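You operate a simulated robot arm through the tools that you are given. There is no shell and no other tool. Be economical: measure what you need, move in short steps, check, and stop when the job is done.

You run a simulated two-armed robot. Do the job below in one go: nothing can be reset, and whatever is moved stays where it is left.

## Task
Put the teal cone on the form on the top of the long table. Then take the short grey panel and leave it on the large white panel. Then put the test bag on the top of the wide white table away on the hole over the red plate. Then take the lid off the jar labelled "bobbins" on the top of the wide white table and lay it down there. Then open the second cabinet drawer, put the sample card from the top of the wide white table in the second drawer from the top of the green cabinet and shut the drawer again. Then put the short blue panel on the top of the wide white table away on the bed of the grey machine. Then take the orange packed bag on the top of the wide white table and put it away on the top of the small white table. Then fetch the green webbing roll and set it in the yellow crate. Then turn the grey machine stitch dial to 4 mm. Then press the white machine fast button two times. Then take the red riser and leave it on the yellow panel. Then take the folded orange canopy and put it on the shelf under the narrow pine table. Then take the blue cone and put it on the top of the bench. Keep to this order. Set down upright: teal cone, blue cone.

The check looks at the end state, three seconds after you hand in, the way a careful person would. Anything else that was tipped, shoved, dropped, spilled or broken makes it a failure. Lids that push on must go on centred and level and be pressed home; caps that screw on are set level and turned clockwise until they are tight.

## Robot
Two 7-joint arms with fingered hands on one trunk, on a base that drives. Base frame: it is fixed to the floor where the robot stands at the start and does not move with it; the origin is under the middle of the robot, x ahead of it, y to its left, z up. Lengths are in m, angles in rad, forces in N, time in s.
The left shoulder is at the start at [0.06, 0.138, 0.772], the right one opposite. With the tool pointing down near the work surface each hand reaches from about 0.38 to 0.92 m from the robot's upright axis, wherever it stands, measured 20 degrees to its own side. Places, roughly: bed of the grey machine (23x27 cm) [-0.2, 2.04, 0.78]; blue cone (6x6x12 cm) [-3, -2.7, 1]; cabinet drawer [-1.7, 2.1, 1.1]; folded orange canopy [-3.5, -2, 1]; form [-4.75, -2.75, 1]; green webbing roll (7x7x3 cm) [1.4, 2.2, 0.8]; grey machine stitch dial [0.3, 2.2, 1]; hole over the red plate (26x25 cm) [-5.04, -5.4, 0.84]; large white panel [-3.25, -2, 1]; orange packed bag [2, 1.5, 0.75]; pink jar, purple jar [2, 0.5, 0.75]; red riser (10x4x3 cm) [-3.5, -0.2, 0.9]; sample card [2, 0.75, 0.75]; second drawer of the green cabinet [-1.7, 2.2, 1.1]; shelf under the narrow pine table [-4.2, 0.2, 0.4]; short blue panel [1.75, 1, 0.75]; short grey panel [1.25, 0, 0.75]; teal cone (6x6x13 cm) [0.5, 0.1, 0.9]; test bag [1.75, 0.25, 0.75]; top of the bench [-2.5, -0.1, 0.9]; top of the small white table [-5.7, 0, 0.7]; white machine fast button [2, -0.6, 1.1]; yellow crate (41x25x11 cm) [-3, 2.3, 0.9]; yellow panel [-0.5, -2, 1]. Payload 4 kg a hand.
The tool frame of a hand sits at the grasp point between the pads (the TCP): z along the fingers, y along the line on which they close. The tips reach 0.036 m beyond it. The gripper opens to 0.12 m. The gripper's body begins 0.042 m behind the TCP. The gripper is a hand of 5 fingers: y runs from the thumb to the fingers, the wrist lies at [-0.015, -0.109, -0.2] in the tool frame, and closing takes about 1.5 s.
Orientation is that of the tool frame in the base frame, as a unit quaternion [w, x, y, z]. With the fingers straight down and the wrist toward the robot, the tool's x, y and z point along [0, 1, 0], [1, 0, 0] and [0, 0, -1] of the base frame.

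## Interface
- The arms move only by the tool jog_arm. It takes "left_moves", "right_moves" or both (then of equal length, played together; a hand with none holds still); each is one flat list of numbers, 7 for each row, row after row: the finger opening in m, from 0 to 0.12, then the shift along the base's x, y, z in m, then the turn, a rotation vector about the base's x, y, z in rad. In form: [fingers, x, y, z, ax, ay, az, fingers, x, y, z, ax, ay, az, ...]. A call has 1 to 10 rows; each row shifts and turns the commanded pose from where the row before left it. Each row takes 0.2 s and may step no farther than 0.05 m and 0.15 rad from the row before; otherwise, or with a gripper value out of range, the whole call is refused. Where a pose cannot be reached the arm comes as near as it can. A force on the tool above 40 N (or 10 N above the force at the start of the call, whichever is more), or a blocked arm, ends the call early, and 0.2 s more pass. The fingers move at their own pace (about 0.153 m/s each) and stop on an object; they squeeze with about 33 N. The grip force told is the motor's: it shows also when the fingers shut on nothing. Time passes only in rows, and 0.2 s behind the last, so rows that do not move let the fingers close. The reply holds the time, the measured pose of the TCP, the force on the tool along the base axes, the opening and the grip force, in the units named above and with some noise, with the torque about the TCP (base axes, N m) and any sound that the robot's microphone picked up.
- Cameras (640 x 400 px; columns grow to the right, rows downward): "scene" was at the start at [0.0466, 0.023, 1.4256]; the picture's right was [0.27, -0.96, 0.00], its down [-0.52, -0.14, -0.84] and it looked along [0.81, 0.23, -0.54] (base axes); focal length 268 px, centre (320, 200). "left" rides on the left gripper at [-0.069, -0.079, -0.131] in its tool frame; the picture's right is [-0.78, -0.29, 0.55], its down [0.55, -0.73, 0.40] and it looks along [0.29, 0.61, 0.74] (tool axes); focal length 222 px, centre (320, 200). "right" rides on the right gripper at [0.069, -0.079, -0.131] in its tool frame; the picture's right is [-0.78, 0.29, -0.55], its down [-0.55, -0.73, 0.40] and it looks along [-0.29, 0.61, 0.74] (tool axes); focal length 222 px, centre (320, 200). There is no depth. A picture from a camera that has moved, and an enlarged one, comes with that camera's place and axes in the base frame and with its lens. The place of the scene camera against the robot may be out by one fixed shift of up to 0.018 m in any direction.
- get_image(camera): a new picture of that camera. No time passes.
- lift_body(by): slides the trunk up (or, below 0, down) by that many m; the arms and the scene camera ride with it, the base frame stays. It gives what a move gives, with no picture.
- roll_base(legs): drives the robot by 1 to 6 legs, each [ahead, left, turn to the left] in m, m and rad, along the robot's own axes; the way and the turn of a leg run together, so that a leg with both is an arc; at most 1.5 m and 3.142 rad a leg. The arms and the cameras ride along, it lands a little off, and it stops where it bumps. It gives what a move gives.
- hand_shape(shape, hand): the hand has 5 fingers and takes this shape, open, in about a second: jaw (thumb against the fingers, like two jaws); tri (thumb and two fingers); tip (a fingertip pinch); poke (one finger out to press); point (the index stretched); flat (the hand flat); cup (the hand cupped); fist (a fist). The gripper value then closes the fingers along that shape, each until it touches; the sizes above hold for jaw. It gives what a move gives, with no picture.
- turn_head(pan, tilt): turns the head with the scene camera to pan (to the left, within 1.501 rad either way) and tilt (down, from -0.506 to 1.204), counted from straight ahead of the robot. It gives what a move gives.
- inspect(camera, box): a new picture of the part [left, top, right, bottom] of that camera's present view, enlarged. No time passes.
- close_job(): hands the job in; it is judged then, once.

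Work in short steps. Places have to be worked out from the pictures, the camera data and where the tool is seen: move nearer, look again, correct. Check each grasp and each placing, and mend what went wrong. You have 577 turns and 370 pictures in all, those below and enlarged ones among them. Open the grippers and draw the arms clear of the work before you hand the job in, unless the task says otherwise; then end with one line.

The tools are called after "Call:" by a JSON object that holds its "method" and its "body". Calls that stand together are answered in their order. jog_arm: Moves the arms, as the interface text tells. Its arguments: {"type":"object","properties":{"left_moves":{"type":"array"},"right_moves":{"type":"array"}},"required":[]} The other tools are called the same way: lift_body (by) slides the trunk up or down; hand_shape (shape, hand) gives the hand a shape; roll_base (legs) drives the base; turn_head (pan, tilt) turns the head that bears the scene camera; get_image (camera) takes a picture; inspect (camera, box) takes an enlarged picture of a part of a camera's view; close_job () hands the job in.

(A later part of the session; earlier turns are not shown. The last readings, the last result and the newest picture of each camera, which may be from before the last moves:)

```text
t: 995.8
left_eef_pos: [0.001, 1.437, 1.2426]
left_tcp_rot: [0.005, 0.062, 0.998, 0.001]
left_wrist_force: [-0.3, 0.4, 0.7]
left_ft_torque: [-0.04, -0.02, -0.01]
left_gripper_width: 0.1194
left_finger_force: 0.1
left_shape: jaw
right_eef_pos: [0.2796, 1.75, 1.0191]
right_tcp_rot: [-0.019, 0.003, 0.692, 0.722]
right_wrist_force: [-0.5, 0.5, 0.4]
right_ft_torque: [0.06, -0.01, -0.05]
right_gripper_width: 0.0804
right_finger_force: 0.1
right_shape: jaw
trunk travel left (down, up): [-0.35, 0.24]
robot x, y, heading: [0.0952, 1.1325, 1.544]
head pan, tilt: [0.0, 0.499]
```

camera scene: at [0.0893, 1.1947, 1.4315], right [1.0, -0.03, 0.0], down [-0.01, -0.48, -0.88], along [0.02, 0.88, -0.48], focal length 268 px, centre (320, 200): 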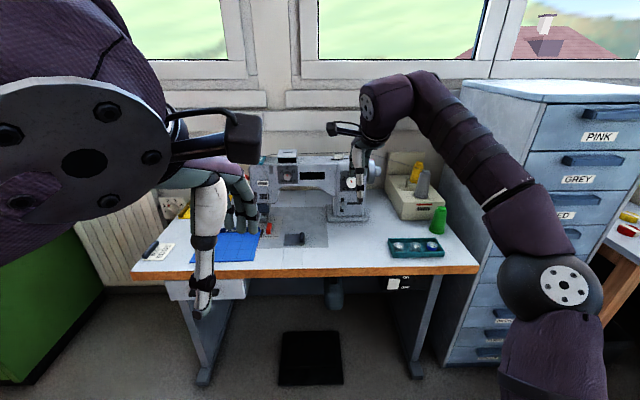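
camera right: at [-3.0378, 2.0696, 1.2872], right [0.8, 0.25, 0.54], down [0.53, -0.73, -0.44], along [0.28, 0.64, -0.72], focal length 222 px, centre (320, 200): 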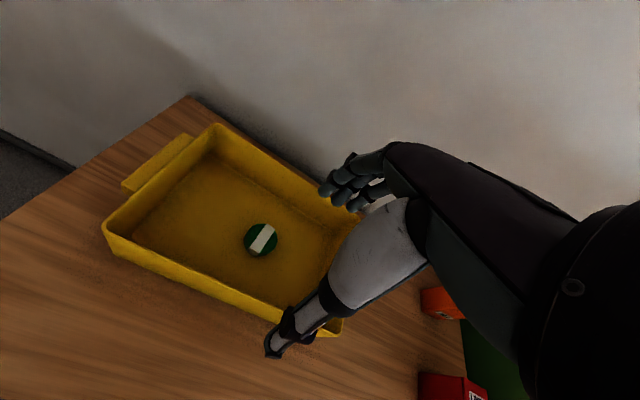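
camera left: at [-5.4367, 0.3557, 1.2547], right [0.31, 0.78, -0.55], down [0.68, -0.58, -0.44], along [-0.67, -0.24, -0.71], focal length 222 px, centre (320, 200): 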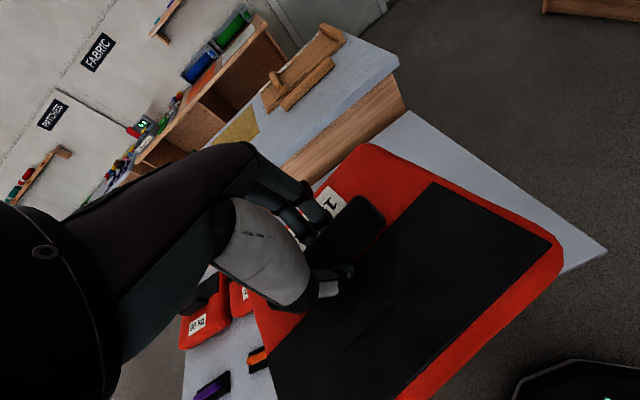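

Call:
{"method": "roll_base", "body": {"legs": [[0.27, 0, 0.027]]}}

Call:
{"method": "get_image", "body": {"camera": "right"}}

Call:
{"method": "inspect", "body": {"camera": "scene", "box": [290, 140, 430, 260]}}

```text
t: 997.7
left_eef_pos: [-0.003, 1.7, 1.2423]
left_tcp_rot: [0.005, 0.048, 0.999, 0.0]
left_wrist_force: [0.1, 0.2, 0.4]
left_ft_torque: [-0.04, 0.0, 0.0]
left_gripper_width: 0.1199
left_finger_force: 0.1
left_shape: jaw
right_eef_pos: [0.2669, 2.0189, 1.0185]
right_tcp_rot: [-0.03, -0.007, 0.692, 0.721]
right_wrist_force: [-0.5, 0.3, 0.0]
right_ft_torque: [-0.02, -0.05, 0.0]
right_gripper_width: 0.0805
right_finger_force: 0.2
right_shape: jaw
trunk travel left (down, up): [-0.35, 0.24]
robot x, y, heading: [0.1007, 1.3983, 1.57]
head pan, tilt: [0.0, 0.499]
```

```text
142 pictures are left
camera right: at [0.201, 1.8888, 0.9354], right [0.82, -0.52, 0.24], down [0.5, 0.45, -0.73], along [0.27, 0.73, 0.63], focal length 222 px, centre (320, 200)
```

right: 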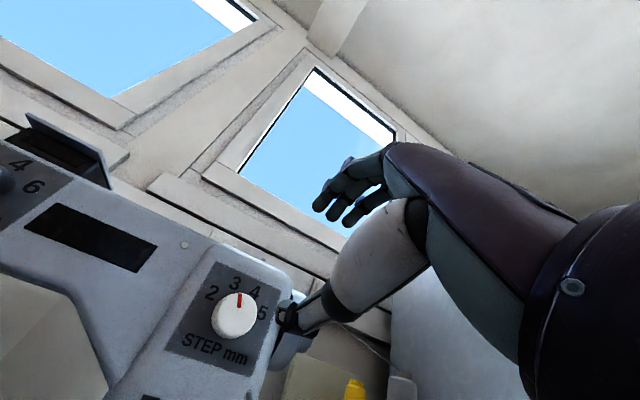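

```text
3.33 times, centred on (360, 200) of scene
camera zoom: at [0.0916, 1.4599, 1.4315], right [1.0, 0.0, 0.0], down [0.0, -0.48, -0.88], along [0.0, 0.88, -0.48], focal length 894 px, centre (187, 200)
```

zoom: 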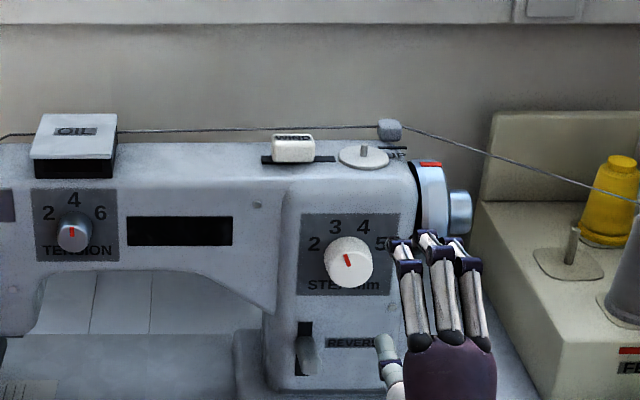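

Knob front centre at (0.248, 2.171, 0.974). I pre-roll the hand −0.4 rad and move in around it.

Call:
{"method": "jog_arm", "body": {"right_moves": [0.08, -0.009, 0.0, -0.022, -0.04, -0.14, 0, 0.08, -0.01, 0.01, -0.022, 0, -0.14, 0, 0.08, 0, 0.03, 0, 0, -0.12, 0, 0.08, 0, 0.03, 0, 0, 0, 0, 0.08, 0, 0.02, 0, 0, 0, 0]}}

Call:
{"method": "get_image", "body": {"camera": "right"}}

Call:
{"method": "inspect", "body": {"camera": "scene", "box": [290, 140, 430, 260]}}

```text
t: 998.9
left_eef_pos: [-0.003, 1.6994, 1.2419]
left_tcp_rot: [0.004, 0.048, 0.999, 0.001]
left_wrist_force: [-0.7, -0.1, 0.0]
left_ft_torque: [-0.02, -0.03, -0.02]
left_gripper_width: 0.12
left_finger_force: 0.1
left_shape: jaw
right_eef_pos: [0.2482, 2.1091, 0.9758]
right_tcp_rot: [0.111, -0.148, 0.698, 0.691]
right_wrist_force: [-0.5, 0.1, 0.5]
right_ft_torque: [0.02, -0.01, 0.0]
right_gripper_width: 0.0803
right_finger_force: 0.0
right_shape: jaw
trunk travel left (down, up): [-0.35, 0.24]
robot x, y, heading: [0.0993, 1.4011, 1.569]
head pan, tilt: [0.0, 0.499]
```

```text
140 pictures are left
camera right: at [0.2183, 1.9751, 0.8786], right [0.65, -0.5, 0.56], down [0.76, 0.43, -0.5], along [0.01, 0.75, 0.66], focal length 222 px, centre (320, 200)
```

right: 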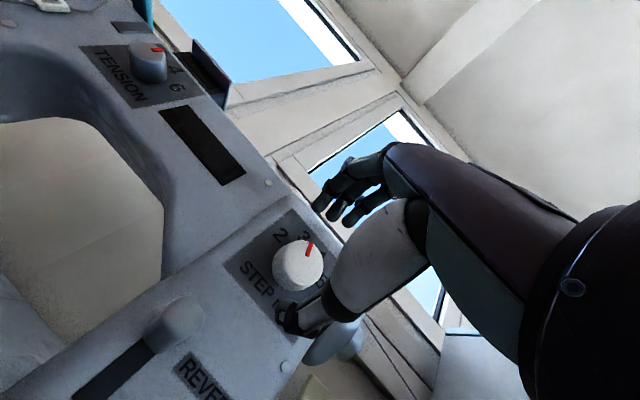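

```text
3.33 times, centred on (360, 200) of scene
camera zoom: at [0.0915, 1.4595, 1.4315], right [1.0, 0.0, 0.0], down [0.0, -0.48, -0.88], along [0.0, 0.88, -0.48], focal length 894 px, centre (187, 200)
```

zoom: 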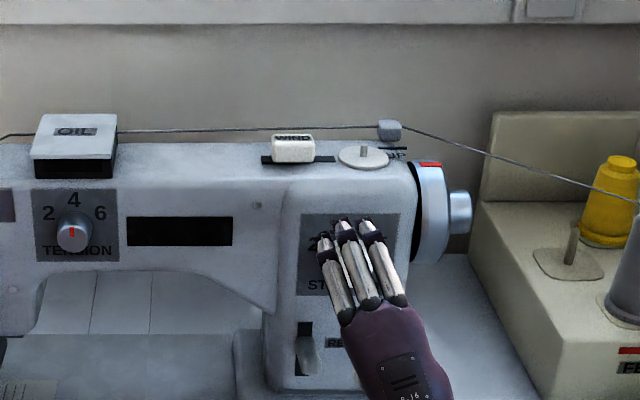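

Knob is between the fingers. Advance and close gently.

Call:
{"method": "jog_arm", "body": {"right_moves": [0.08, 0.004, 0.02, 0, 0, 0, 0, 0.08, 0, 0.012, 0, 0, 0, 0, 0.08, 0, 0.008, 0, 0, 0, 0]}}

Call:
{"method": "jog_arm", "body": {"right_moves": [0.05, 0, 0, 0, 0, 0, 0, 0.02, 0, 0, 0, 0, 0, 0, 0.0, 0, 0, 0, 0, 0, 0, 0.0, 0, 0, 0, 0, 0, 0]}}

Call:
{"method": "get_image", "body": {"camera": "right"}}

```text
t: 999.8
left_eef_pos: [-0.0024, 1.6966, 1.2427]
left_tcp_rot: [0.004, 0.049, 0.999, 0.003]
left_wrist_force: [1.0, -0.3, 0.6]
left_ft_torque: [-0.01, 0.03, -0.03]
left_gripper_width: 0.12
left_finger_force: 0.1
left_shape: jaw
right_eef_pos: [0.2514, 2.1434, 0.977]
right_tcp_rot: [0.109, -0.149, 0.698, 0.692]
right_wrist_force: [1.3, -25.8, 0.3]
right_ft_torque: [-0.12, 0.06, -0.23]
right_gripper_width: 0.0795
right_finger_force: 0.1
right_shape: jaw
trunk travel left (down, up): [-0.35, 0.24]
robot x, y, heading: [0.1028, 1.3989, 1.57]
head pan, tilt: [0.0, 0.499]
stopped in row 3 (right hand): the force on the tool passed its limit at 42 N (the readings are from after the stop); the commanded pose is now the measured one
```

```text
t: 1000.4
left_eef_pos: [-0.0024, 1.6967, 1.2429]
left_tcp_rot: [0.006, 0.048, 0.999, 0.001]
left_wrist_force: [-1.3, -0.1, 0.1]
left_ft_torque: [-0.02, 0.03, 0.03]
left_gripper_width: 0.1199
left_finger_force: 0.0
left_shape: jaw
right_eef_pos: [0.2527, 2.1437, 0.9739]
right_tcp_rot: [0.108, -0.15, 0.7, 0.689]
right_wrist_force: [1.0, -19.1, -2.2]
right_ft_torque: [0.0, -0.03, -0.09]
right_gripper_width: 0.0404
right_finger_force: 33.4
right_shape: jaw
trunk travel left (down, up): [-0.35, 0.24]
robot x, y, heading: [0.1004, 1.4002, 1.565]
head pan, tilt: [0.0, 0.499]
stopped in row 3 (right hand): the force on the tool passed its limit at 40 N (the readings are from after the stop); the commanded pose is now the measured one
```

```text
138 pictures are left
camera right: at [0.2223, 2.0085, 0.8769], right [0.66, -0.5, 0.57], down [0.75, 0.43, -0.5], along [0.01, 0.76, 0.66], focal length 222 px, centre (320, 200)
```

right: 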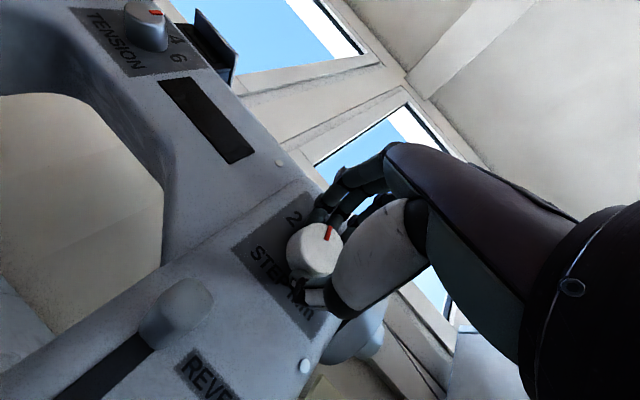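

Knob gripped (4 cm). I relieve the push and rotate clockwise 0.75 rad.

Call:
{"method": "jog_arm", "body": {"right_moves": [0.0, 0, -0.003, 0, 0, 0, 0, 0.0, 0, 0, 0, 0, 0.1, 0, 0.0, 0, 0, 0, 0, 0.1, 0, 0.0, 0, 0, 0, 0, 0.1, 0, 0.0, 0, 0, 0, 0, 0.1, 0]}}

Call:
{"method": "jog_arm", "body": {"right_moves": [0.0, 0, 0, 0, 0, 0.1, 0, 0.0, 0, 0, 0, 0, 0.1, 0, 0.0, 0, 0, 0, 0, 0.1, 0, 0.0, 0, 0, 0, 0, 0.06, 0]}}

Call:
{"method": "get_image", "body": {"camera": "right"}}

```text
t: 1001.6
left_eef_pos: [-0.0022, 1.6988, 1.2435]
left_tcp_rot: [0.005, 0.049, 0.999, 0.001]
left_wrist_force: [-0.1, -0.2, 0.0]
left_ft_torque: [-0.02, -0.09, 0.01]
left_gripper_width: 0.1198
left_finger_force: 0.0
left_shape: jaw
right_eef_pos: [0.2505, 2.1413, 0.9729]
right_tcp_rot: [-0.034, -0.009, 0.708, 0.705]
right_wrist_force: [-0.1, -1.6, 0.9]
right_ft_torque: [0.12, -0.04, 0.01]
right_gripper_width: 0.0381
right_finger_force: 33.4
right_shape: jaw
trunk travel left (down, up): [-0.35, 0.24]
robot x, y, heading: [0.0989, 1.3958, 1.57]
head pan, tilt: [0.0, 0.499]
```

```text
t: 1002.6
left_eef_pos: [-0.0037, 1.6967, 1.2429]
left_tcp_rot: [0.005, 0.049, 0.999, 0.002]
left_wrist_force: [-0.4, -0.1, 0.0]
left_ft_torque: [0.04, -0.03, -0.01]
left_gripper_width: 0.1198
left_finger_force: 0.2
left_shape: jaw
right_eef_pos: [0.2515, 2.142, 0.9746]
right_tcp_rot: [-0.16, 0.118, 0.69, 0.696]
right_wrist_force: [-1.6, -6.1, 0.4]
right_ft_torque: [0.22, -0.04, -0.02]
right_gripper_width: 0.0386
right_finger_force: 32.7
right_shape: jaw
trunk travel left (down, up): [-0.35, 0.24]
robot x, y, heading: [0.1014, 1.3984, 1.569]
head pan, tilt: [0.0, 0.499]
```

```text
137 pictures are left
camera right: at [0.1637, 2.0075, 0.9236], right [0.87, -0.5, -0.04], down [0.2, 0.43, -0.88], along [0.46, 0.76, 0.47], focal length 222 px, centre (320, 200)
```

right: 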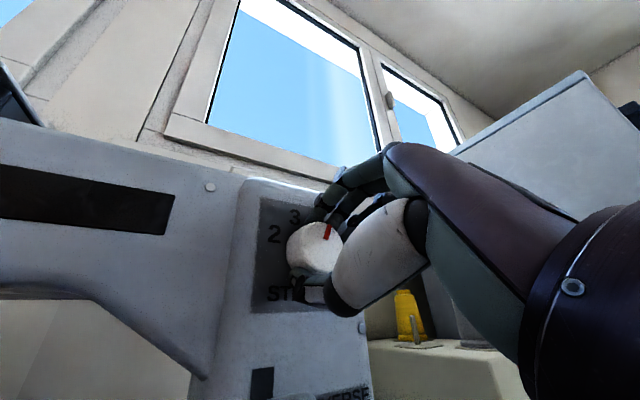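

The pointer turned along with the hand. I open, back away and check.

Call:
{"method": "jog_arm", "body": {"right_moves": [0.05, 0, 0, 0, 0, 0, 0, 0.08, 0, 0, 0, 0, 0, 0, 0.08, 0, -0.02, 0, 0, 0, 0, 0.08, 0, -0.04, 0, 0, 0, 0, 0.08, 0.03, -0.035, 0, 0, 0, 0, 0.08, 0.04, -0.02, 0, 0, 0, 0, 0.08, 0.04, -0.02, 0, 0, 0, 0]}}

Call:
{"method": "inspect", "body": {"camera": "scene", "box": [320, 150, 400, 220]}}

```text
t: 1004.2
left_eef_pos: [-0.0032, 1.6988, 1.2431]
left_tcp_rot: [0.006, 0.049, 0.999, 0.001]
left_wrist_force: [-0.1, 0.7, 0.0]
left_ft_torque: [-0.02, 0.0, -0.01]
left_gripper_width: 0.1197
left_finger_force: 0.0
left_shape: jaw
right_eef_pos: [0.3635, 2.0077, 0.9723]
right_tcp_rot: [-0.161, 0.117, 0.691, 0.695]
right_wrist_force: [-0.3, 0.0, -0.5]
right_ft_torque: [-0.03, -0.02, -0.01]
right_gripper_width: 0.0797
right_finger_force: 0.1
right_shape: jaw
trunk travel left (down, up): [-0.35, 0.24]
robot x, y, heading: [0.1039, 1.3985, 1.569]
head pan, tilt: [0.0, 0.499]
```

```text
5.71 times, centred on (360, 185) of scene
camera zoom: at [0.0918, 1.4581, 1.4315], right [1.0, 0.0, 0.0], down [0.0, -0.48, -0.88], along [0.0, 0.88, -0.48], focal length 1533 px, centre (91, 286)
```

zoom: 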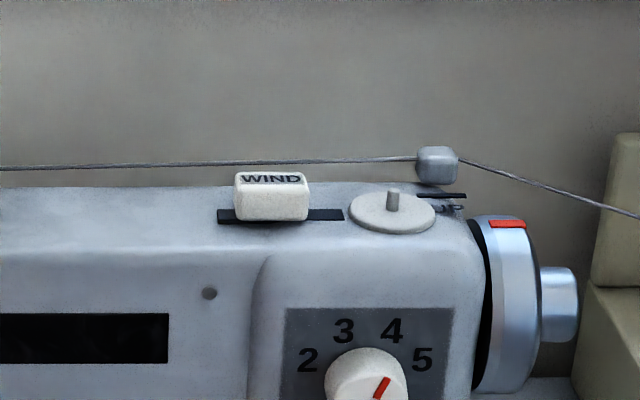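

Call:
{"method": "inspect", "body": {"camera": "scene", "box": [345, 190, 405, 235]}}

```text
8.89 times, centred on (375, 212) of scene
camera zoom: at [0.0918, 1.4581, 1.4315], right [1.0, 0.0, 0.0], down [0.0, -0.48, -0.88], along [0.0, 0.88, -0.48], focal length 2384 px, centre (-169, 89)
```

zoom: 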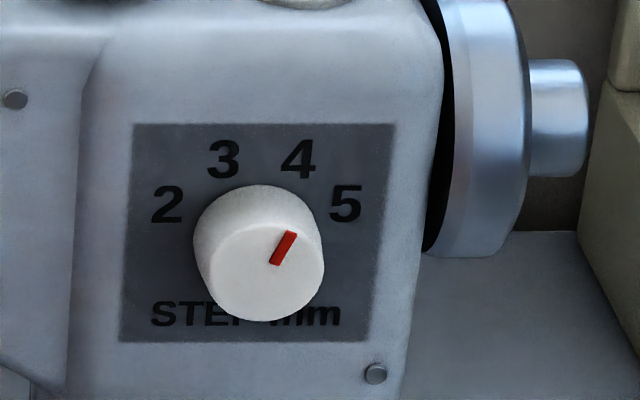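

The pointer is at about 4. I take one tighter look to measure the angle.

Call:
{"method": "inspect", "body": {"camera": "scene", "box": [353, 204, 385, 228]}}

```text
16.00 times, centred on (369, 216) of scene
camera zoom: at [0.0918, 1.4581, 1.4315], right [1.0, 0.0, 0.0], down [0.0, -0.48, -0.88], along [0.0, 0.88, -0.48], focal length 4292 px, centre (-464, -56)
```

zoom: 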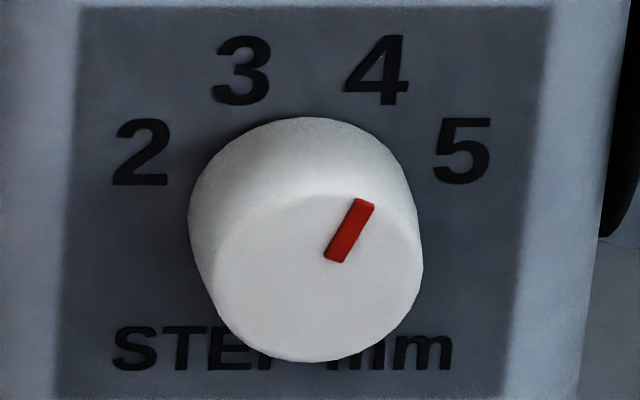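

By label geometry the numbers are 48° apart, and the pointer reads about 3.9. I regrip and add about 0.095 rad.

Call:
{"method": "jog_arm", "body": {"right_moves": [0.08, -0.04, 0.02, 0, 0, -0.12, 0, 0.08, -0.04, 0.02, 0, 0, -0.12, 0, 0.08, -0.031, 0.025, 0.001, 0, -0.12, 0, 0.08, 0, 0.035, 0, 0, -0.09, 0, 0.08, 0, 0.03, 0, 0, 0, 0]}}

Call:
{"method": "jog_arm", "body": {"right_moves": [0.05, 0, 0.003, 0, 0, 0, 0, 0.02, 0, 0, 0, 0, 0, 0, 0.0, 0, -0.002, 0, 0, 0, 0, 0.0, 0, 0, 0, 0, 0, 0, 0.0, 0, 0, 0, 0, 0, 0]}}

Call:
{"method": "jog_arm", "body": {"right_moves": [0.0, 0, 0, 0, 0, 0.05, 0, 0.0, 0, 0, 0, 0, 0.045, 0, 0.0, 0, 0, 0, 0, 0, 0]}}

Call:
{"method": "jog_arm", "body": {"right_moves": [0.05, 0, 0, 0, 0, 0, 0, 0.08, 0, 0, 0, 0, 0, 0, 0.08, 0, -0.02, 0, 0, 0, 0, 0.08, 0, -0.04, 0, 0, 0, 0, 0.08, 0.03, -0.035, 0, 0, 0, 0, 0.08, 0.04, -0.02, 0, 0, 0, 0, 0.08, 0.04, -0.02, 0, 0, 0, 0]}}

Call:
{"method": "inspect", "body": {"camera": "scene", "box": [353, 204, 385, 228]}}

```text
t: 1005.4
left_eef_pos: [-0.0027, 1.6971, 1.242]
left_tcp_rot: [0.005, 0.048, 0.999, 0.0]
left_wrist_force: [0.1, 0.7, -0.3]
left_ft_torque: [-0.07, -0.01, 0.0]
left_gripper_width: 0.1198
left_finger_force: 0.0
left_shape: jaw
right_eef_pos: [0.251, 2.1376, 0.9746]
right_tcp_rot: [0.0, -0.041, 0.709, 0.704]
right_wrist_force: [-0.1, 0.0, 0.1]
right_ft_torque: [-0.02, -0.01, 0.01]
right_gripper_width: 0.0798
right_finger_force: 0.1
right_shape: jaw
trunk travel left (down, up): [-0.35, 0.24]
robot x, y, heading: [0.1007, 1.3944, 1.567]
head pan, tilt: [0.0, 0.499]
```

```text
t: 1006.6
left_eef_pos: [-0.0031, 1.6996, 1.2431]
left_tcp_rot: [0.005, 0.049, 0.999, 0.001]
left_wrist_force: [-0.1, -0.1, 0.7]
left_ft_torque: [0.02, -0.01, 0.02]
left_gripper_width: 0.1199
left_finger_force: 0.0
left_shape: jaw
right_eef_pos: [0.251, 2.1406, 0.9727]
right_tcp_rot: [0.0, -0.04, 0.709, 0.704]
right_wrist_force: [-0.2, 14.2, -1.4]
right_ft_torque: [0.09, 0.01, -0.01]
right_gripper_width: 0.0337
right_finger_force: 33.1
right_shape: jaw
trunk travel left (down, up): [-0.35, 0.24]
robot x, y, heading: [0.0983, 1.3969, 1.57]
head pan, tilt: [0.0, 0.499]
```

```text
t: 1007.4
left_eef_pos: [-0.0023, 1.6988, 1.2424]
left_tcp_rot: [0.005, 0.049, 0.999, 0.001]
left_wrist_force: [0.2, -0.4, 0.2]
left_ft_torque: [0.02, 0.0, 0.01]
left_gripper_width: 0.12
left_finger_force: 0.1
left_shape: jaw
right_eef_pos: [0.2503, 2.1396, 0.9731]
right_tcp_rot: [-0.035, -0.008, 0.708, 0.705]
right_wrist_force: [-1.8, 13.8, 1.2]
right_ft_torque: [0.1, 0.01, 0.04]
right_gripper_width: 0.0334
right_finger_force: 33.7
right_shape: jaw
trunk travel left (down, up): [-0.35, 0.24]
robot x, y, heading: [0.0984, 1.3969, 1.568]
head pan, tilt: [0.0, 0.499]
```

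```text
t: 1009.0
left_eef_pos: [-0.0027, 1.698, 1.2436]
left_tcp_rot: [0.006, 0.049, 0.999, 0.0]
left_wrist_force: [-0.6, 0.2, -1.3]
left_ft_torque: [-0.01, -0.01, 0.01]
left_gripper_width: 0.1198
left_finger_force: 0.0
left_shape: jaw
right_eef_pos: [0.3615, 2.0028, 0.9715]
right_tcp_rot: [-0.034, -0.007, 0.708, 0.705]
right_wrist_force: [0.5, 0.0, 0.2]
right_ft_torque: [0.02, 0.01, 0.05]
right_gripper_width: 0.0796
right_finger_force: 0.1
right_shape: jaw
trunk travel left (down, up): [-0.35, 0.24]
robot x, y, heading: [0.0983, 1.3982, 1.573]
head pan, tilt: [0.0, 0.499]
```

```text
16.00 times, centred on (369, 216) of scene
camera zoom: at [0.0919, 1.4581, 1.4315], right [1.0, 0.0, 0.0], down [0.0, -0.48, -0.88], along [0.0, 0.88, -0.48], focal length 4292 px, centre (-464, -56)
```

zoom: 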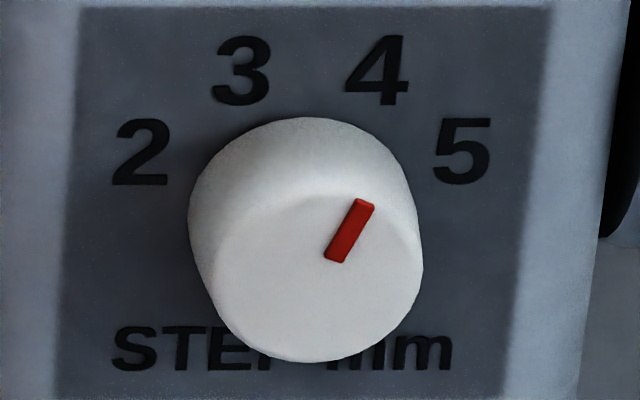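

The knob didn't move that time (grip slipped off its rounded front). Precise geometry says 3.9 mm; I regrip deeper and turn another 0.09 rad.

Call:
{"method": "jog_arm", "body": {"right_moves": [0.08, -0.04, 0.02, 0, 0, -0.1, 0, 0.08, -0.04, 0.02, 0, 0, -0.1, 0, 0.08, -0.031, 0.025, 0.001, 0, 0, 0, 0.08, 0, 0.035, 0, 0, 0, 0, 0.08, 0, 0.03, 0, 0, 0, 0, 0.075, 0, 0.006, 0, 0, 0, 0]}}

Call:
{"method": "jog_arm", "body": {"right_moves": [0.055, 0, 0.0, 0, 0, 0, 0, 0.045, 0, 0.003, 0, 0, 0, 0, 0.0, 0, 0, 0, 0, 0, 0, 0.0, 0, 0, 0, 0, 0, 0, 0.0, 0, 0, 0, 0, 0, 0]}}

```text
t: 1010.4
left_eef_pos: [-0.0035, 1.6978, 1.242]
left_tcp_rot: [0.005, 0.048, 0.999, 0.001]
left_wrist_force: [-0.2, -0.2, -0.1]
left_ft_torque: [-0.02, -0.03, -0.02]
left_gripper_width: 0.1197
left_finger_force: 0.1
left_shape: jaw
right_eef_pos: [0.249, 2.14, 0.9714]
right_tcp_rot: [0.036, -0.078, 0.708, 0.701]
right_wrist_force: [0.5, -0.5, -0.7]
right_ft_torque: [0.01, -0.02, 0.02]
right_gripper_width: 0.0755
right_finger_force: 0.2
right_shape: jaw
trunk travel left (down, up): [-0.35, 0.24]
robot x, y, heading: [0.0971, 1.4007, 1.571]
head pan, tilt: [0.0, 0.499]
```

```text
t: 1011.6
left_eef_pos: [-0.0027, 1.6975, 1.2432]
left_tcp_rot: [0.005, 0.049, 0.999, 0.001]
left_wrist_force: [-0.3, 0.2, 0.4]
left_ft_torque: [-0.02, -0.03, 0.01]
left_gripper_width: 0.1198
left_finger_force: 0.1
left_shape: jaw
right_eef_pos: [0.2487, 2.1421, 0.9722]
right_tcp_rot: [0.036, -0.078, 0.709, 0.7]
right_wrist_force: [-1.7, -6.4, -6.3]
right_ft_torque: [-0.08, -0.02, 0.07]
right_gripper_width: 0.0344
right_finger_force: 33.1
right_shape: jaw
trunk travel left (down, up): [-0.35, 0.24]
robot x, y, heading: [0.1042, 1.3959, 1.569]
head pan, tilt: [0.0, 0.499]
```

Call:
{"method": "jog_arm", "body": {"right_moves": [0.0, 0, 0.003, 0, 0, 0, 0, 0.0, 0, 0, 0, 0, 0.05, 0, 0.0, 0, 0, 0, 0, 0.05, 0, 0.0, 0, 0, 0, 0, 0, 0]}}

Call:
{"method": "jog_arm", "body": {"right_moves": [0.05, 0, 0, 0, 0, 0, 0, 0.08, 0, 0, 0, 0, 0, 0, 0.08, 0, -0.02, 0, 0, 0, 0, 0.08, 0, -0.04, 0, 0, 0, 0, 0.08, 0.03, -0.035, 0, 0, 0, 0, 0.08, 0.04, -0.02, 0, 0, 0, 0, 0.08, 0.04, -0.02, 0, 0, 0, 0]}}

Call:
{"method": "inspect", "body": {"camera": "scene", "box": [353, 204, 385, 228]}}

```text
t: 1012.5
left_eef_pos: [-0.0028, 1.6951, 1.2429]
left_tcp_rot: [0.005, 0.049, 0.999, 0.002]
left_wrist_force: [0.6, 0.8, -0.7]
left_ft_torque: [-0.01, 0.01, -0.04]
left_gripper_width: 0.12
left_finger_force: 0.0
left_shape: jaw
right_eef_pos: [0.2465, 2.1425, 0.9728]
right_tcp_rot: [-0.002, -0.046, 0.71, 0.703]
right_wrist_force: [-1.8, -14.6, -0.8]
right_ft_torque: [0.04, -0.09, -0.03]
right_gripper_width: 0.0362
right_finger_force: 33.1
right_shape: jaw
trunk travel left (down, up): [-0.35, 0.24]
robot x, y, heading: [0.1019, 1.3958, 1.566]
head pan, tilt: [0.0, 0.499]
stopped in row 4 (right hand): the force on the tool passed its limit at 40 N (the readings are from after the stop); the commanded pose is now the measured one
```

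```text
t: 1014.1
left_eef_pos: [-0.0025, 1.6973, 1.2427]
left_tcp_rot: [0.006, 0.049, 0.999, 0.001]
left_wrist_force: [-0.3, 0.9, 0.1]
left_ft_torque: [0.0, 0.01, -0.02]
left_gripper_width: 0.1198
left_finger_force: 0.1
left_shape: jaw
right_eef_pos: [0.3543, 2.009, 0.9754]
right_tcp_rot: [-0.001, -0.044, 0.71, 0.703]
right_wrist_force: [-0.1, 0.2, -1.6]
right_ft_torque: [0.0, 0.0, -0.03]
right_gripper_width: 0.0796
right_finger_force: 0.0
right_shape: jaw
trunk travel left (down, up): [-0.35, 0.24]
robot x, y, heading: [0.1006, 1.4003, 1.566]
head pan, tilt: [0.0, 0.499]
```

```text
16.00 times, centred on (369, 216) of scene
camera zoom: at [0.0918, 1.4575, 1.4315], right [1.0, 0.0, 0.0], down [0.0, -0.48, -0.88], along [0.0, 0.88, -0.48], focal length 4292 px, centre (-464, -56)
```

zoom: 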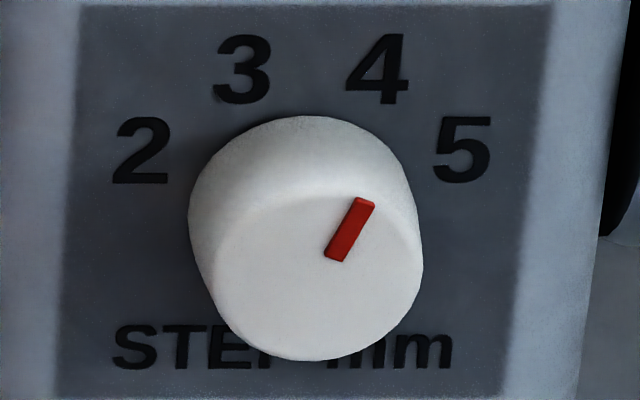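

The dial springs back to the same spot, so it is detented and sits at 4. I back off, return the right hand to pointing down, then start the long drive to the white machine.

Call:
{"method": "roll_base", "body": {"legs": [[-0.25, 0, 0]]}}

Call:
{"method": "jog_arm", "body": {"right_moves": [0.1, 0, 0, 0.02, -0.15, 0, 0, 0.12, 0, 0, 0.02, -0.15, 0, 0, 0.12, 0, 0, 0.02, -0.15, 0, 0, 0.12, 0, 0, 0.02, -0.15, 0, 0, 0.12, 0, 0, 0.02, -0.15, 0, 0, 0.12, 0, 0, 0.02, -0.15, 0, 0, 0.12, 0, 0, 0.02, -0.15, 0, 0, 0.12, 0, 0, 0.02, -0.15, 0, 0, 0.12, 0, -0.02, 0.02, -0.15, 0, 0, 0.12, 0, -0.02, 0.02, -0.15, 0, 0]}}

Call:
{"method": "roll_base", "body": {"legs": [[0, 0, 1.571], [1.5, 0, 0], [1.5, 0, 0]]}}

```text
t: 1016.0
left_eef_pos: [-0.0028, 1.4428, 1.2438]
left_tcp_rot: [0.005, 0.049, 0.999, 0.001]
left_wrist_force: [-0.8, -0.1, -0.1]
left_ft_torque: [-0.02, 0.0, 0.0]
left_gripper_width: 0.1198
left_finger_force: 0.1
left_shape: jaw
right_eef_pos: [0.3544, 1.7544, 0.976]
right_tcp_rot: [-0.001, -0.044, 0.71, 0.703]
right_wrist_force: [-0.5, -0.6, -0.4]
right_ft_torque: [0.02, 0.02, -0.04]
right_gripper_width: 0.08
right_finger_force: 0.0
right_shape: jaw
trunk travel left (down, up): [-0.35, 0.24]
robot x, y, heading: [0.0996, 1.146, 1.573]
head pan, tilt: [0.0, 0.499]
```

```text
t: 1018.2
left_eef_pos: [-0.0055, 1.4431, 1.2429]
left_tcp_rot: [0.006, 0.048, 0.999, 0.001]
left_wrist_force: [0.0, -0.1, -0.6]
left_ft_torque: [0.02, -0.01, 0.01]
left_gripper_width: 0.1199
left_finger_force: 0.1
left_shape: jaw
right_eef_pos: [0.3647, 1.7089, 1.1767]
right_tcp_rot: [-0.026, -0.025, 0.998, 0.06]
right_wrist_force: [-0.9, -0.2, -0.6]
right_ft_torque: [0.01, -0.02, 0.01]
right_gripper_width: 0.1199
right_finger_force: 0.1
right_shape: jaw
right hand out of reach, approached as far as the arm can: row 6
trunk travel left (down, up): [-0.35, 0.24]
robot x, y, heading: [0.1012, 1.1421, 1.568]
head pan, tilt: [0.0, 0.499]
```

```text
t: 1036.4
left_eef_pos: [-3.1863, 1.2353, 1.2423]
left_tcp_rot: [0.004, -0.654, 0.757, 0.003]
left_wrist_force: [0.5, -0.4, -0.9]
left_ft_torque: [0.03, 0.01, 0.04]
left_gripper_width: 0.1196
left_finger_force: 0.0
left_shape: jaw
right_eef_pos: [-3.4333, 1.6154, 1.1741]
right_tcp_rot: [-0.06, -0.705, 0.706, 0.025]
right_wrist_force: [-1.2, -0.9, 0.0]
right_ft_torque: [-0.01, 0.0, -0.02]
right_gripper_width: 0.1198
right_finger_force: 0.1
right_shape: jaw
trunk travel left (down, up): [-0.35, 0.24]
robot x, y, heading: [-2.8841, 1.3221, 3.09]
head pan, tilt: [0.0, 0.499]
```

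Call:
{"method": "roll_base", "body": {"legs": [[0, 0, 0.05], [1.5, 0, 0], [0.49, 0, 0], [0, 0, 1.571]]}}

```text
t: 1050.6
left_eef_pos: [-4.8084, 1.0083, 1.243]
left_tcp_rot: [0.001, 0.998, -0.061, -0.006]
left_wrist_force: [1.0, -0.2, 0.4]
left_ft_torque: [0.0, 0.01, -0.01]
left_gripper_width: 0.1198
left_finger_force: 0.0
left_shape: jaw
right_eef_pos: [-5.1835, 0.7527, 1.1747]
right_tcp_rot: [0.06, 0.998, 0.012, 0.025]
right_wrist_force: [0.0, 0.8, 0.0]
right_ft_torque: [0.03, 0.04, 0.01]
right_gripper_width: 0.1197
right_finger_force: 0.1
right_shape: jaw
trunk travel left (down, up): [-0.35, 0.24]
robot x, y, heading: [-4.9021, 1.3135, -1.593]
head pan, tilt: [0.0, 0.499]
```

Call:
{"method": "roll_base", "body": {"legs": [[0, 0.02, 0.024], [1.5, 0, 0], [0.85, 0, 0], [0, 0, 1.571], [1.5, 0, 0], [1.5, 0, 0]]}}

```text
t: 1080.6
left_eef_pos: [-1.5645, -1.0016, 1.2425]
left_tcp_rot: [0.004, 0.748, 0.663, -0.003]
left_wrist_force: [0.5, -0.1, -0.9]
left_ft_torque: [0.03, -0.01, 0.01]
left_gripper_width: 0.1201
left_finger_force: 0.1
left_shape: jaw
right_eef_pos: [-1.3063, -1.3767, 1.1747]
right_tcp_rot: [0.025, 0.698, 0.713, 0.06]
right_wrist_force: [-0.2, 0.4, -0.1]
right_ft_torque: [0.02, -0.01, 0.02]
right_gripper_width: 0.12
right_finger_force: 0.2
right_shape: jaw
trunk travel left (down, up): [-0.35, 0.24]
robot x, y, heading: [-1.8663, -1.0971, -0.029]
head pan, tilt: [0.0, 0.499]
```

Call:
{"method": "roll_base", "body": {"legs": [[0, 0, 0.05], [1.5, 0, 0], [1.2, 0, 0], [0, 0, 0.25]]}}

Call:
{"method": "turn_head", "body": {"pan": 0, "tilt": 0.35}}

Call:
{"method": "get_image", "body": {"camera": "scene"}}

Call:
{"method": "inspect", "body": {"camera": "scene", "box": [220, 90, 420, 230]}}

```text
t: 1094.7
left_eef_pos: [1.0434, -0.8923, 1.243]
left_tcp_rot: [0.004, 0.652, 0.758, -0.004]
left_wrist_force: [-0.5, -0.5, -0.2]
left_ft_torque: [0.02, -0.01, 0.01]
left_gripper_width: 0.1199
left_finger_force: 0.0
left_shape: jaw
right_eef_pos: [1.3914, -1.1862, 1.1734]
right_tcp_rot: [0.016, 0.594, 0.802, 0.063]
right_wrist_force: [0.8, -0.1, 0.8]
right_ft_torque: [-0.02, -0.01, 0.01]
right_gripper_width: 0.1197
right_finger_force: 0.0
right_shape: jaw
trunk travel left (down, up): [-0.35, 0.24]
robot x, y, heading: [0.7781, -1.0658, 0.243]
head pan, tilt: [0.0, 0.499]
```

```text
t: 1095.4
left_eef_pos: [1.0425, -0.8934, 1.2422]
left_tcp_rot: [0.005, 0.653, 0.757, -0.002]
left_wrist_force: [0.7, -0.2, 0.3]
left_ft_torque: [-0.01, 0.01, -0.02]
left_gripper_width: 0.1195
left_finger_force: 0.0
left_shape: jaw
right_eef_pos: [1.3915, -1.186, 1.1757]
right_tcp_rot: [0.016, 0.593, 0.802, 0.062]
right_wrist_force: [0.0, -0.3, -0.1]
right_ft_torque: [0.0, 0.02, -0.01]
right_gripper_width: 0.1196
right_finger_force: 0.1
right_shape: jaw
trunk travel left (down, up): [-0.35, 0.24]
robot x, y, heading: [0.7782, -1.0699, 0.248]
head pan, tilt: [0.0, 0.351]
```

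```text
131 pictures are left
camera scene: at [0.8291, -1.0528, 1.4451], right [0.24, -0.97, 0.0], down [-0.33, -0.08, -0.94], along [0.91, 0.23, -0.34], focal length 268 px, centre (320, 200)
```

scene: 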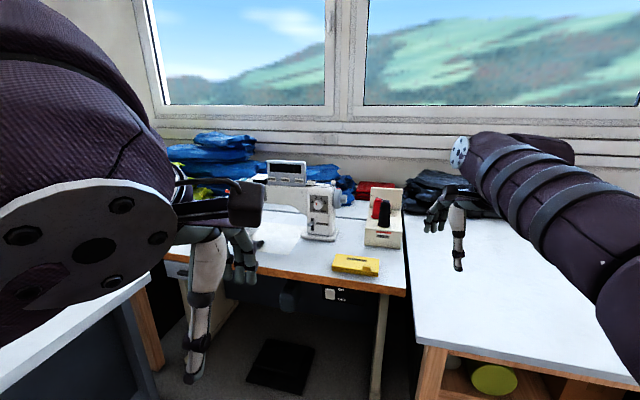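

```text
2.86 times, centred on (320, 160) of scene
camera zoom: at [0.8291, -1.0528, 1.4451], right [0.24, -0.97, 0.0], down [-0.33, -0.08, -0.94], along [0.91, 0.23, -0.34], focal length 766 px, centre (320, 314)
```

zoom: 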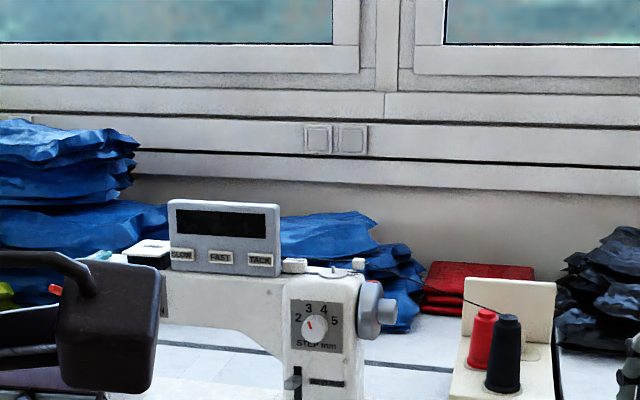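

The white machine's panel has SLOW, FAST, TACK; FAST is at about (2.0, −0.583, 1.095). I move in front of it and set the left hand to "poke".

Call:
{"method": "roll_base", "body": {"legs": [[0.45, 0.2, 0], [0, 0, -0.248]]}}

Call:
{"method": "hand_shape", "body": {"shape": "poke", "hand": "left"}}

Call:
{"method": "get_image", "body": {"camera": "scene"}}

Call:
{"method": "get_image", "body": {"camera": "left"}}

```text
t: 1099.2
left_eef_pos: [1.4742, -0.6614, 1.2437]
left_tcp_rot: [0.005, 0.742, 0.67, -0.004]
left_wrist_force: [-0.6, -0.1, 0.2]
left_ft_torque: [0.0, 0.0, -0.01]
left_gripper_width: 0.1197
left_finger_force: 0.1
left_shape: jaw
right_eef_pos: [1.7364, -1.0321, 1.174]
right_tcp_rot: [0.023, 0.69, 0.721, 0.06]
right_wrist_force: [-0.1, 0.0, 0.3]
right_ft_torque: [0.02, -0.02, 0.01]
right_gripper_width: 0.1198
right_finger_force: 0.1
right_shape: jaw
trunk travel left (down, up): [-0.35, 0.24]
robot x, y, heading: [1.1751, -0.7634, -0.009]
head pan, tilt: [0.0, 0.351]
```

```text
t: 1100.1
left_eef_pos: [1.473, -0.6608, 1.2433]
left_tcp_rot: [0.004, 0.742, 0.67, -0.002]
left_wrist_force: [0.6, 0.6, -0.2]
left_ft_torque: [-0.04, 0.0, 0.01]
left_gripper_width: 0.0
left_finger_force: 0.0
left_shape: poke
right_eef_pos: [1.7366, -1.0313, 1.1734]
right_tcp_rot: [0.024, 0.69, 0.721, 0.06]
right_wrist_force: [0.9, 0.5, 0.2]
right_ft_torque: [0.03, -0.03, 0.03]
right_gripper_width: 0.1198
right_finger_force: 0.1
right_shape: jaw
trunk travel left (down, up): [-0.35, 0.24]
robot x, y, heading: [1.1708, -0.7663, -0.011]
head pan, tilt: [0.0, 0.351]
```

```text
129 pictures are left
camera scene: at [1.226, -0.765, 1.4452], right [-0.01, -1.0, 0.0], down [-0.34, 0.0, -0.94], along [0.94, -0.01, -0.34], focal length 268 px, centre (320, 200)
```

scene: 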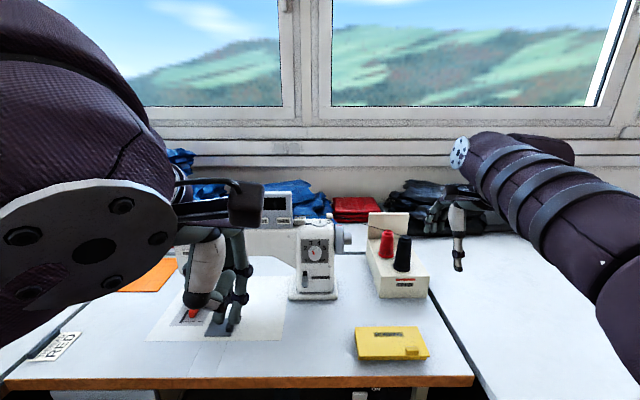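

```text
128 pictures are left
camera left: at [1.3856, -0.7195, 1.3746], right [-0.37, -0.76, -0.54], down [-0.67, 0.62, -0.41], along [0.64, 0.21, -0.74], focal length 222 px, centre (320, 200)
```

left: 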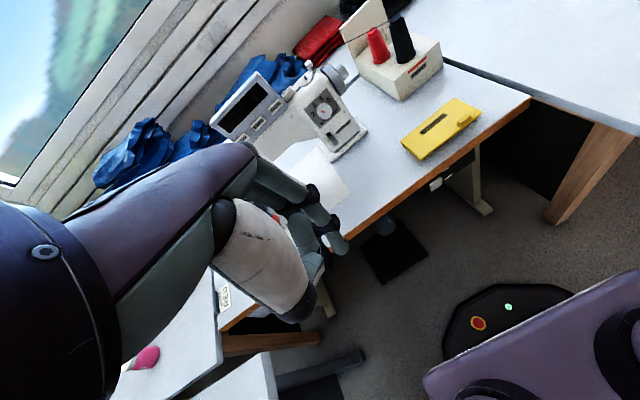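

The poke fingertip extends ~3.6 cm beyond the TCP on its axis. FAST triangulates to (1.968, −0.596, 1.106). I pitch the left hand forward.

Call:
{"method": "jog_arm", "body": {"left_moves": [0, 0.025, 0.006, -0.012, 0, -0.15, 0.05, 0, 0.025, 0.006, -0.012, 0, -0.15, 0.05, 0, 0.025, 0.006, -0.012, 0, -0.14, 0, 0, 0.025, 0.006, -0.012, 0, -0.14, 0, 0, 0.025, 0.006, -0.012, 0, -0.14, 0, 0, 0.025, 0.006, -0.012, 0, -0.14, 0, 0, 0.025, 0.006, -0.012, 0, -0.14, 0, 0, 0.025, 0.006, -0.012, 0, -0.14, 0, 0, 0.025, 0.006, -0.012, 0, -0.14, 0, 0, 0.025, 0.006, -0.012, 0, -0.14, 0]}}

Call:
{"method": "jog_arm", "body": {"left_moves": [0, 0.02, 0.0, -0.01, 0, -0.14, 0, 0, 0.02, 0.0, -0.007, 0, -0.01, 0]}}

Call:
{"method": "get_image", "body": {"camera": "left"}}

Call:
{"method": "inspect", "body": {"camera": "scene", "box": [180, 130, 400, 300]}}

```text
refused: row 1 steps farther than a row can; nothing moved
```

```text
t: 1100.7
left_eef_pos: [1.5151, -0.663, 1.2236]
left_tcp_rot: [0.054, 0.74, 0.668, 0.053]
left_wrist_force: [-1.4, 0.4, -0.6]
left_ft_torque: [-0.01, -0.01, 0.01]
left_gripper_width: 0.0
left_finger_force: 0.0
left_shape: poke
right_eef_pos: [1.7384, -1.0324, 1.1735]
right_tcp_rot: [0.024, 0.69, 0.721, 0.06]
right_wrist_force: [0.7, -0.4, 0.3]
right_ft_torque: [0.01, -0.02, 0.03]
right_gripper_width: 0.1198
right_finger_force: 0.0
right_shape: jaw
trunk travel left (down, up): [-0.35, 0.24]
robot x, y, heading: [1.1707, -0.7649, -0.008]
head pan, tilt: [0.0, 0.351]
```

```text
127 pictures are left
camera left: at [1.4088, -0.72, 1.3422], right [-0.28, -0.76, -0.59], down [-0.61, 0.62, -0.5], along [0.74, 0.21, -0.63], focal length 222 px, centre (320, 200)
```

left: 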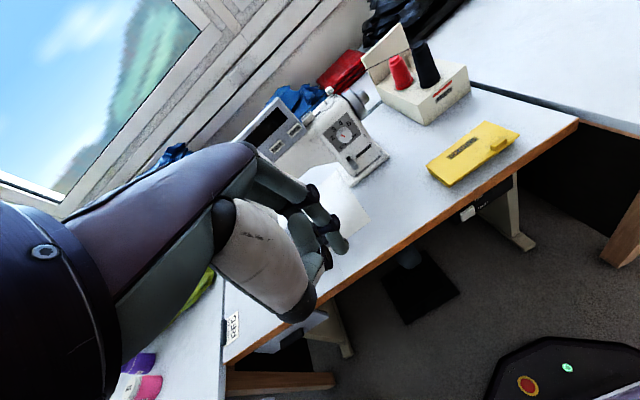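

```text
2.35 times, centred on (290, 215) of scene
camera zoom: at [1.2264, -0.7651, 1.4452], right [-0.01, -1.0, 0.0], down [-0.34, 0.0, -0.94], along [0.94, -0.01, -0.34], focal length 631 px, centre (391, 165)
```

zoom: 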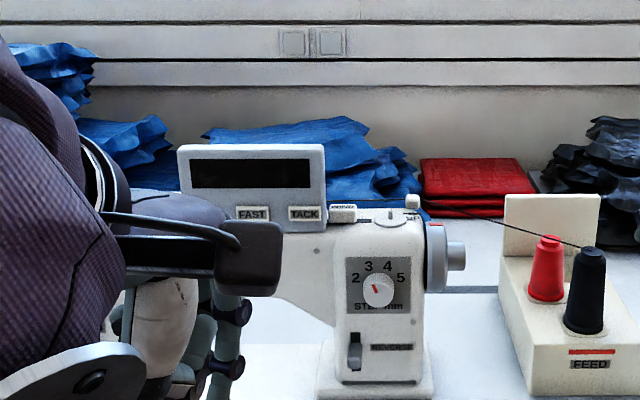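

Continue the pitch in valid steps.

Call:
{"method": "jog_arm", "body": {"left_moves": [0, 0.02, 0.0067, -0.0115, 0, -0.142, 0, 0, 0.02, 0.0067, -0.0115, 0, -0.142, 0, 0, 0.02, 0.0067, -0.0115, 0, -0.142, 0, 0, 0.02, 0.0067, -0.0115, 0, -0.142, 0, 0, 0.02, 0.0067, -0.0115, 0, -0.142, 0, 0, 0.02, 0.0067, -0.0115, 0, -0.142, 0, 0, 0.02, 0.0067, -0.0115, 0, -0.142, 0, 0, 0.02, 0.0067, -0.0115, 0, -0.142, 0, 0, 0.02, 0.0067, -0.0115, 0, -0.142, 0, 0, 0.02, 0.0067, -0.0115, 0, -0.142, 0]}}

Call:
{"method": "get_image", "body": {"camera": "left"}}

Call:
{"method": "get_image", "body": {"camera": "scene"}}

```text
t: 1102.1
left_eef_pos: [1.5501, -0.7729, 1.1931]
left_tcp_rot: [0.425, 0.767, 0.428, 0.217]
left_wrist_force: [0.6, -0.1, -0.1]
left_ft_torque: [0.01, -0.01, 0.02]
left_gripper_width: 0.0
left_finger_force: 0.0
left_shape: poke
right_eef_pos: [1.7367, -1.0327, 1.1738]
right_tcp_rot: [0.023, 0.691, 0.72, 0.061]
right_wrist_force: [-0.4, 0.0, -0.1]
right_ft_torque: [0.0, 0.0, 0.01]
right_gripper_width: 0.12
right_finger_force: 0.1
right_shape: jaw
trunk travel left (down, up): [-0.35, 0.24]
robot x, y, heading: [1.1697, -0.7643, -0.013]
head pan, tilt: [0.0, 0.351]
stopped in row 6 (left hand): the arm was blocked; the commanded pose is now the measured one
```

```text
125 pictures are left
camera left: at [1.3821, -0.7484, 1.1989], right [-0.18, -0.84, -0.52], down [0.23, 0.48, -0.85], along [0.96, -0.27, 0.11], focal length 222 px, centre (320, 200)
```

left: 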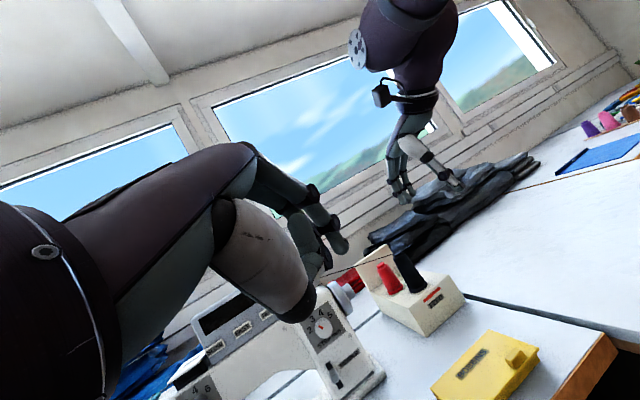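

```text
124 pictures are left
camera scene: at [1.2256, -0.7654, 1.4445], right [-0.01, -1.0, 0.0], down [-0.34, 0.0, -0.94], along [0.94, -0.01, -0.34], focal length 268 px, centre (320, 200)
```

scene: 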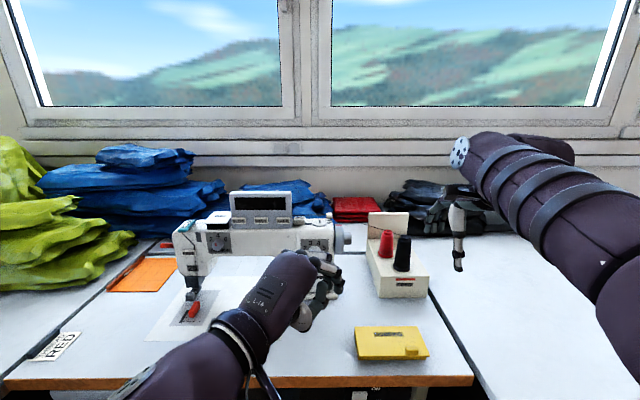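

The arm twisted when too close to my body. I move it forward while correcting to point straight along +x.

Call:
{"method": "jog_arm", "body": {"left_moves": [0, 0.033, 0.0247, -0.012, -0.019, -0.081, 0.08, 0, 0.033, 0.0247, -0.012, -0.019, -0.081, 0.08, 0, 0.033, 0.0247, -0.012, -0.019, -0.081, 0.08, 0, 0.033, 0.0247, -0.012, -0.019, -0.081, 0.08, 0, 0.033, 0.0247, -0.012, -0.019, -0.081, 0.08, 0, 0.033, 0.0247, -0.012, -0.019, -0.081, 0.08, 0, 0.033, 0.0247, -0.012, -0.019, -0.081, 0.08]}}

Call:
{"method": "get_image", "body": {"camera": "left"}}

```text
t: 1103.7
left_eef_pos: [1.7817, -0.6045, 1.1061]
left_tcp_rot: [0.498, 0.5, 0.5, 0.502]
left_wrist_force: [0.1, 0.7, 0.2]
left_ft_torque: [-0.02, -0.03, 0.03]
left_gripper_width: 0.0001
left_finger_force: 0.1
left_shape: poke
right_eef_pos: [1.7373, -1.0324, 1.1732]
right_tcp_rot: [0.024, 0.69, 0.721, 0.061]
right_wrist_force: [0.8, -0.3, 1.2]
right_ft_torque: [0.02, -0.01, 0.01]
right_gripper_width: 0.1201
right_finger_force: 0.0
right_shape: jaw
trunk travel left (down, up): [-0.35, 0.24]
robot x, y, heading: [1.1748, -0.7618, -0.013]
head pan, tilt: [0.0, 0.351]
```

```text
123 pictures are left
camera left: at [1.6505, -0.6724, 1.0273], right [0.55, -0.78, -0.29], down [0.4, 0.55, -0.73], along [0.74, 0.29, 0.61], focal length 222 px, centre (320, 200)
```

left: 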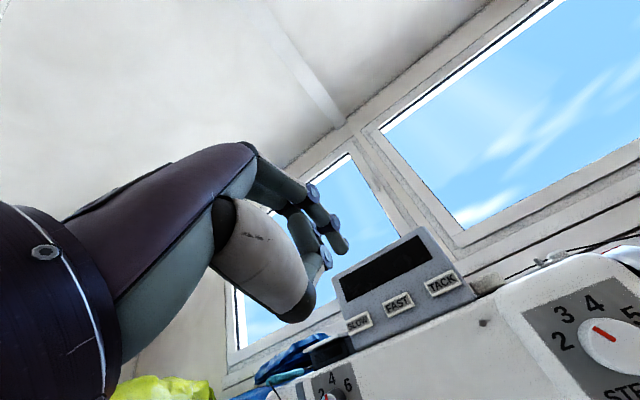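

Pointing straight now. Combining views, FAST is at (2.03, −0.582, 1.081). I move to just in front of it and look.

Call:
{"method": "jog_arm", "body": {"left_moves": [0, 0.04, 0.01, -0.01, 0, 0, 0, 0, 0.04, 0.01, -0.01, 0, 0, 0, 0, 0.04, 0.01, -0.01, 0, 0, 0, 0, 0.035, 0, 0, 0, 0, 0]}}

Call:
{"method": "get_image", "body": {"camera": "left"}}

Call:
{"method": "inspect", "body": {"camera": "scene", "box": [200, 150, 340, 260]}}

```text
t: 1104.7
left_eef_pos: [1.9372, -0.5727, 1.0768]
left_tcp_rot: [0.498, 0.5, 0.5, 0.501]
left_wrist_force: [0.6, 0.5, 0.0]
left_ft_torque: [-0.03, -0.02, 0.0]
left_gripper_width: 0.0002
left_finger_force: 0.1
left_shape: poke
right_eef_pos: [1.7369, -1.0312, 1.1738]
right_tcp_rot: [0.024, 0.69, 0.721, 0.061]
right_wrist_force: [0.2, 0.0, -0.5]
right_ft_torque: [0.01, 0.01, 0.03]
right_gripper_width: 0.1199
right_finger_force: 0.0
right_shape: jaw
trunk travel left (down, up): [-0.35, 0.24]
robot x, y, heading: [1.1733, -0.763, -0.014]
head pan, tilt: [0.0, 0.351]
```

```text
122 pictures are left
camera left: at [1.8044, -0.6419, 0.9986], right [0.55, -0.78, -0.29], down [0.4, 0.55, -0.73], along [0.74, 0.29, 0.61], focal length 222 px, centre (320, 200)
```

left: 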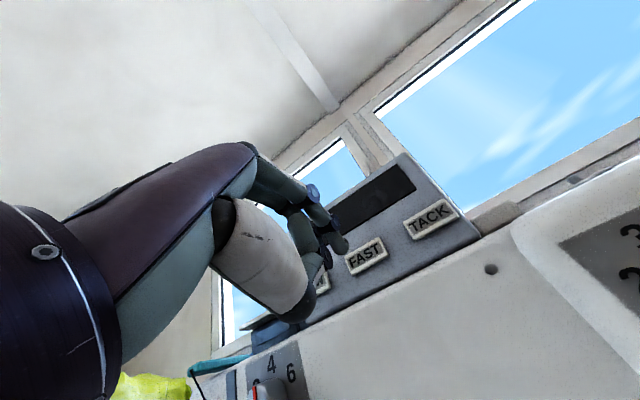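

```text
3.64 times, centred on (270, 205) of scene
camera zoom: at [1.2265, -0.7653, 1.4452], right [-0.01, -1.0, 0.0], down [-0.34, 0.0, -0.94], along [0.94, -0.01, -0.34], focal length 975 px, centre (502, 182)
```

zoom: 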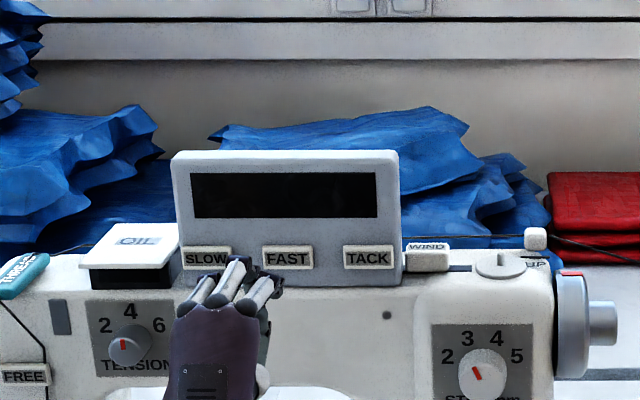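

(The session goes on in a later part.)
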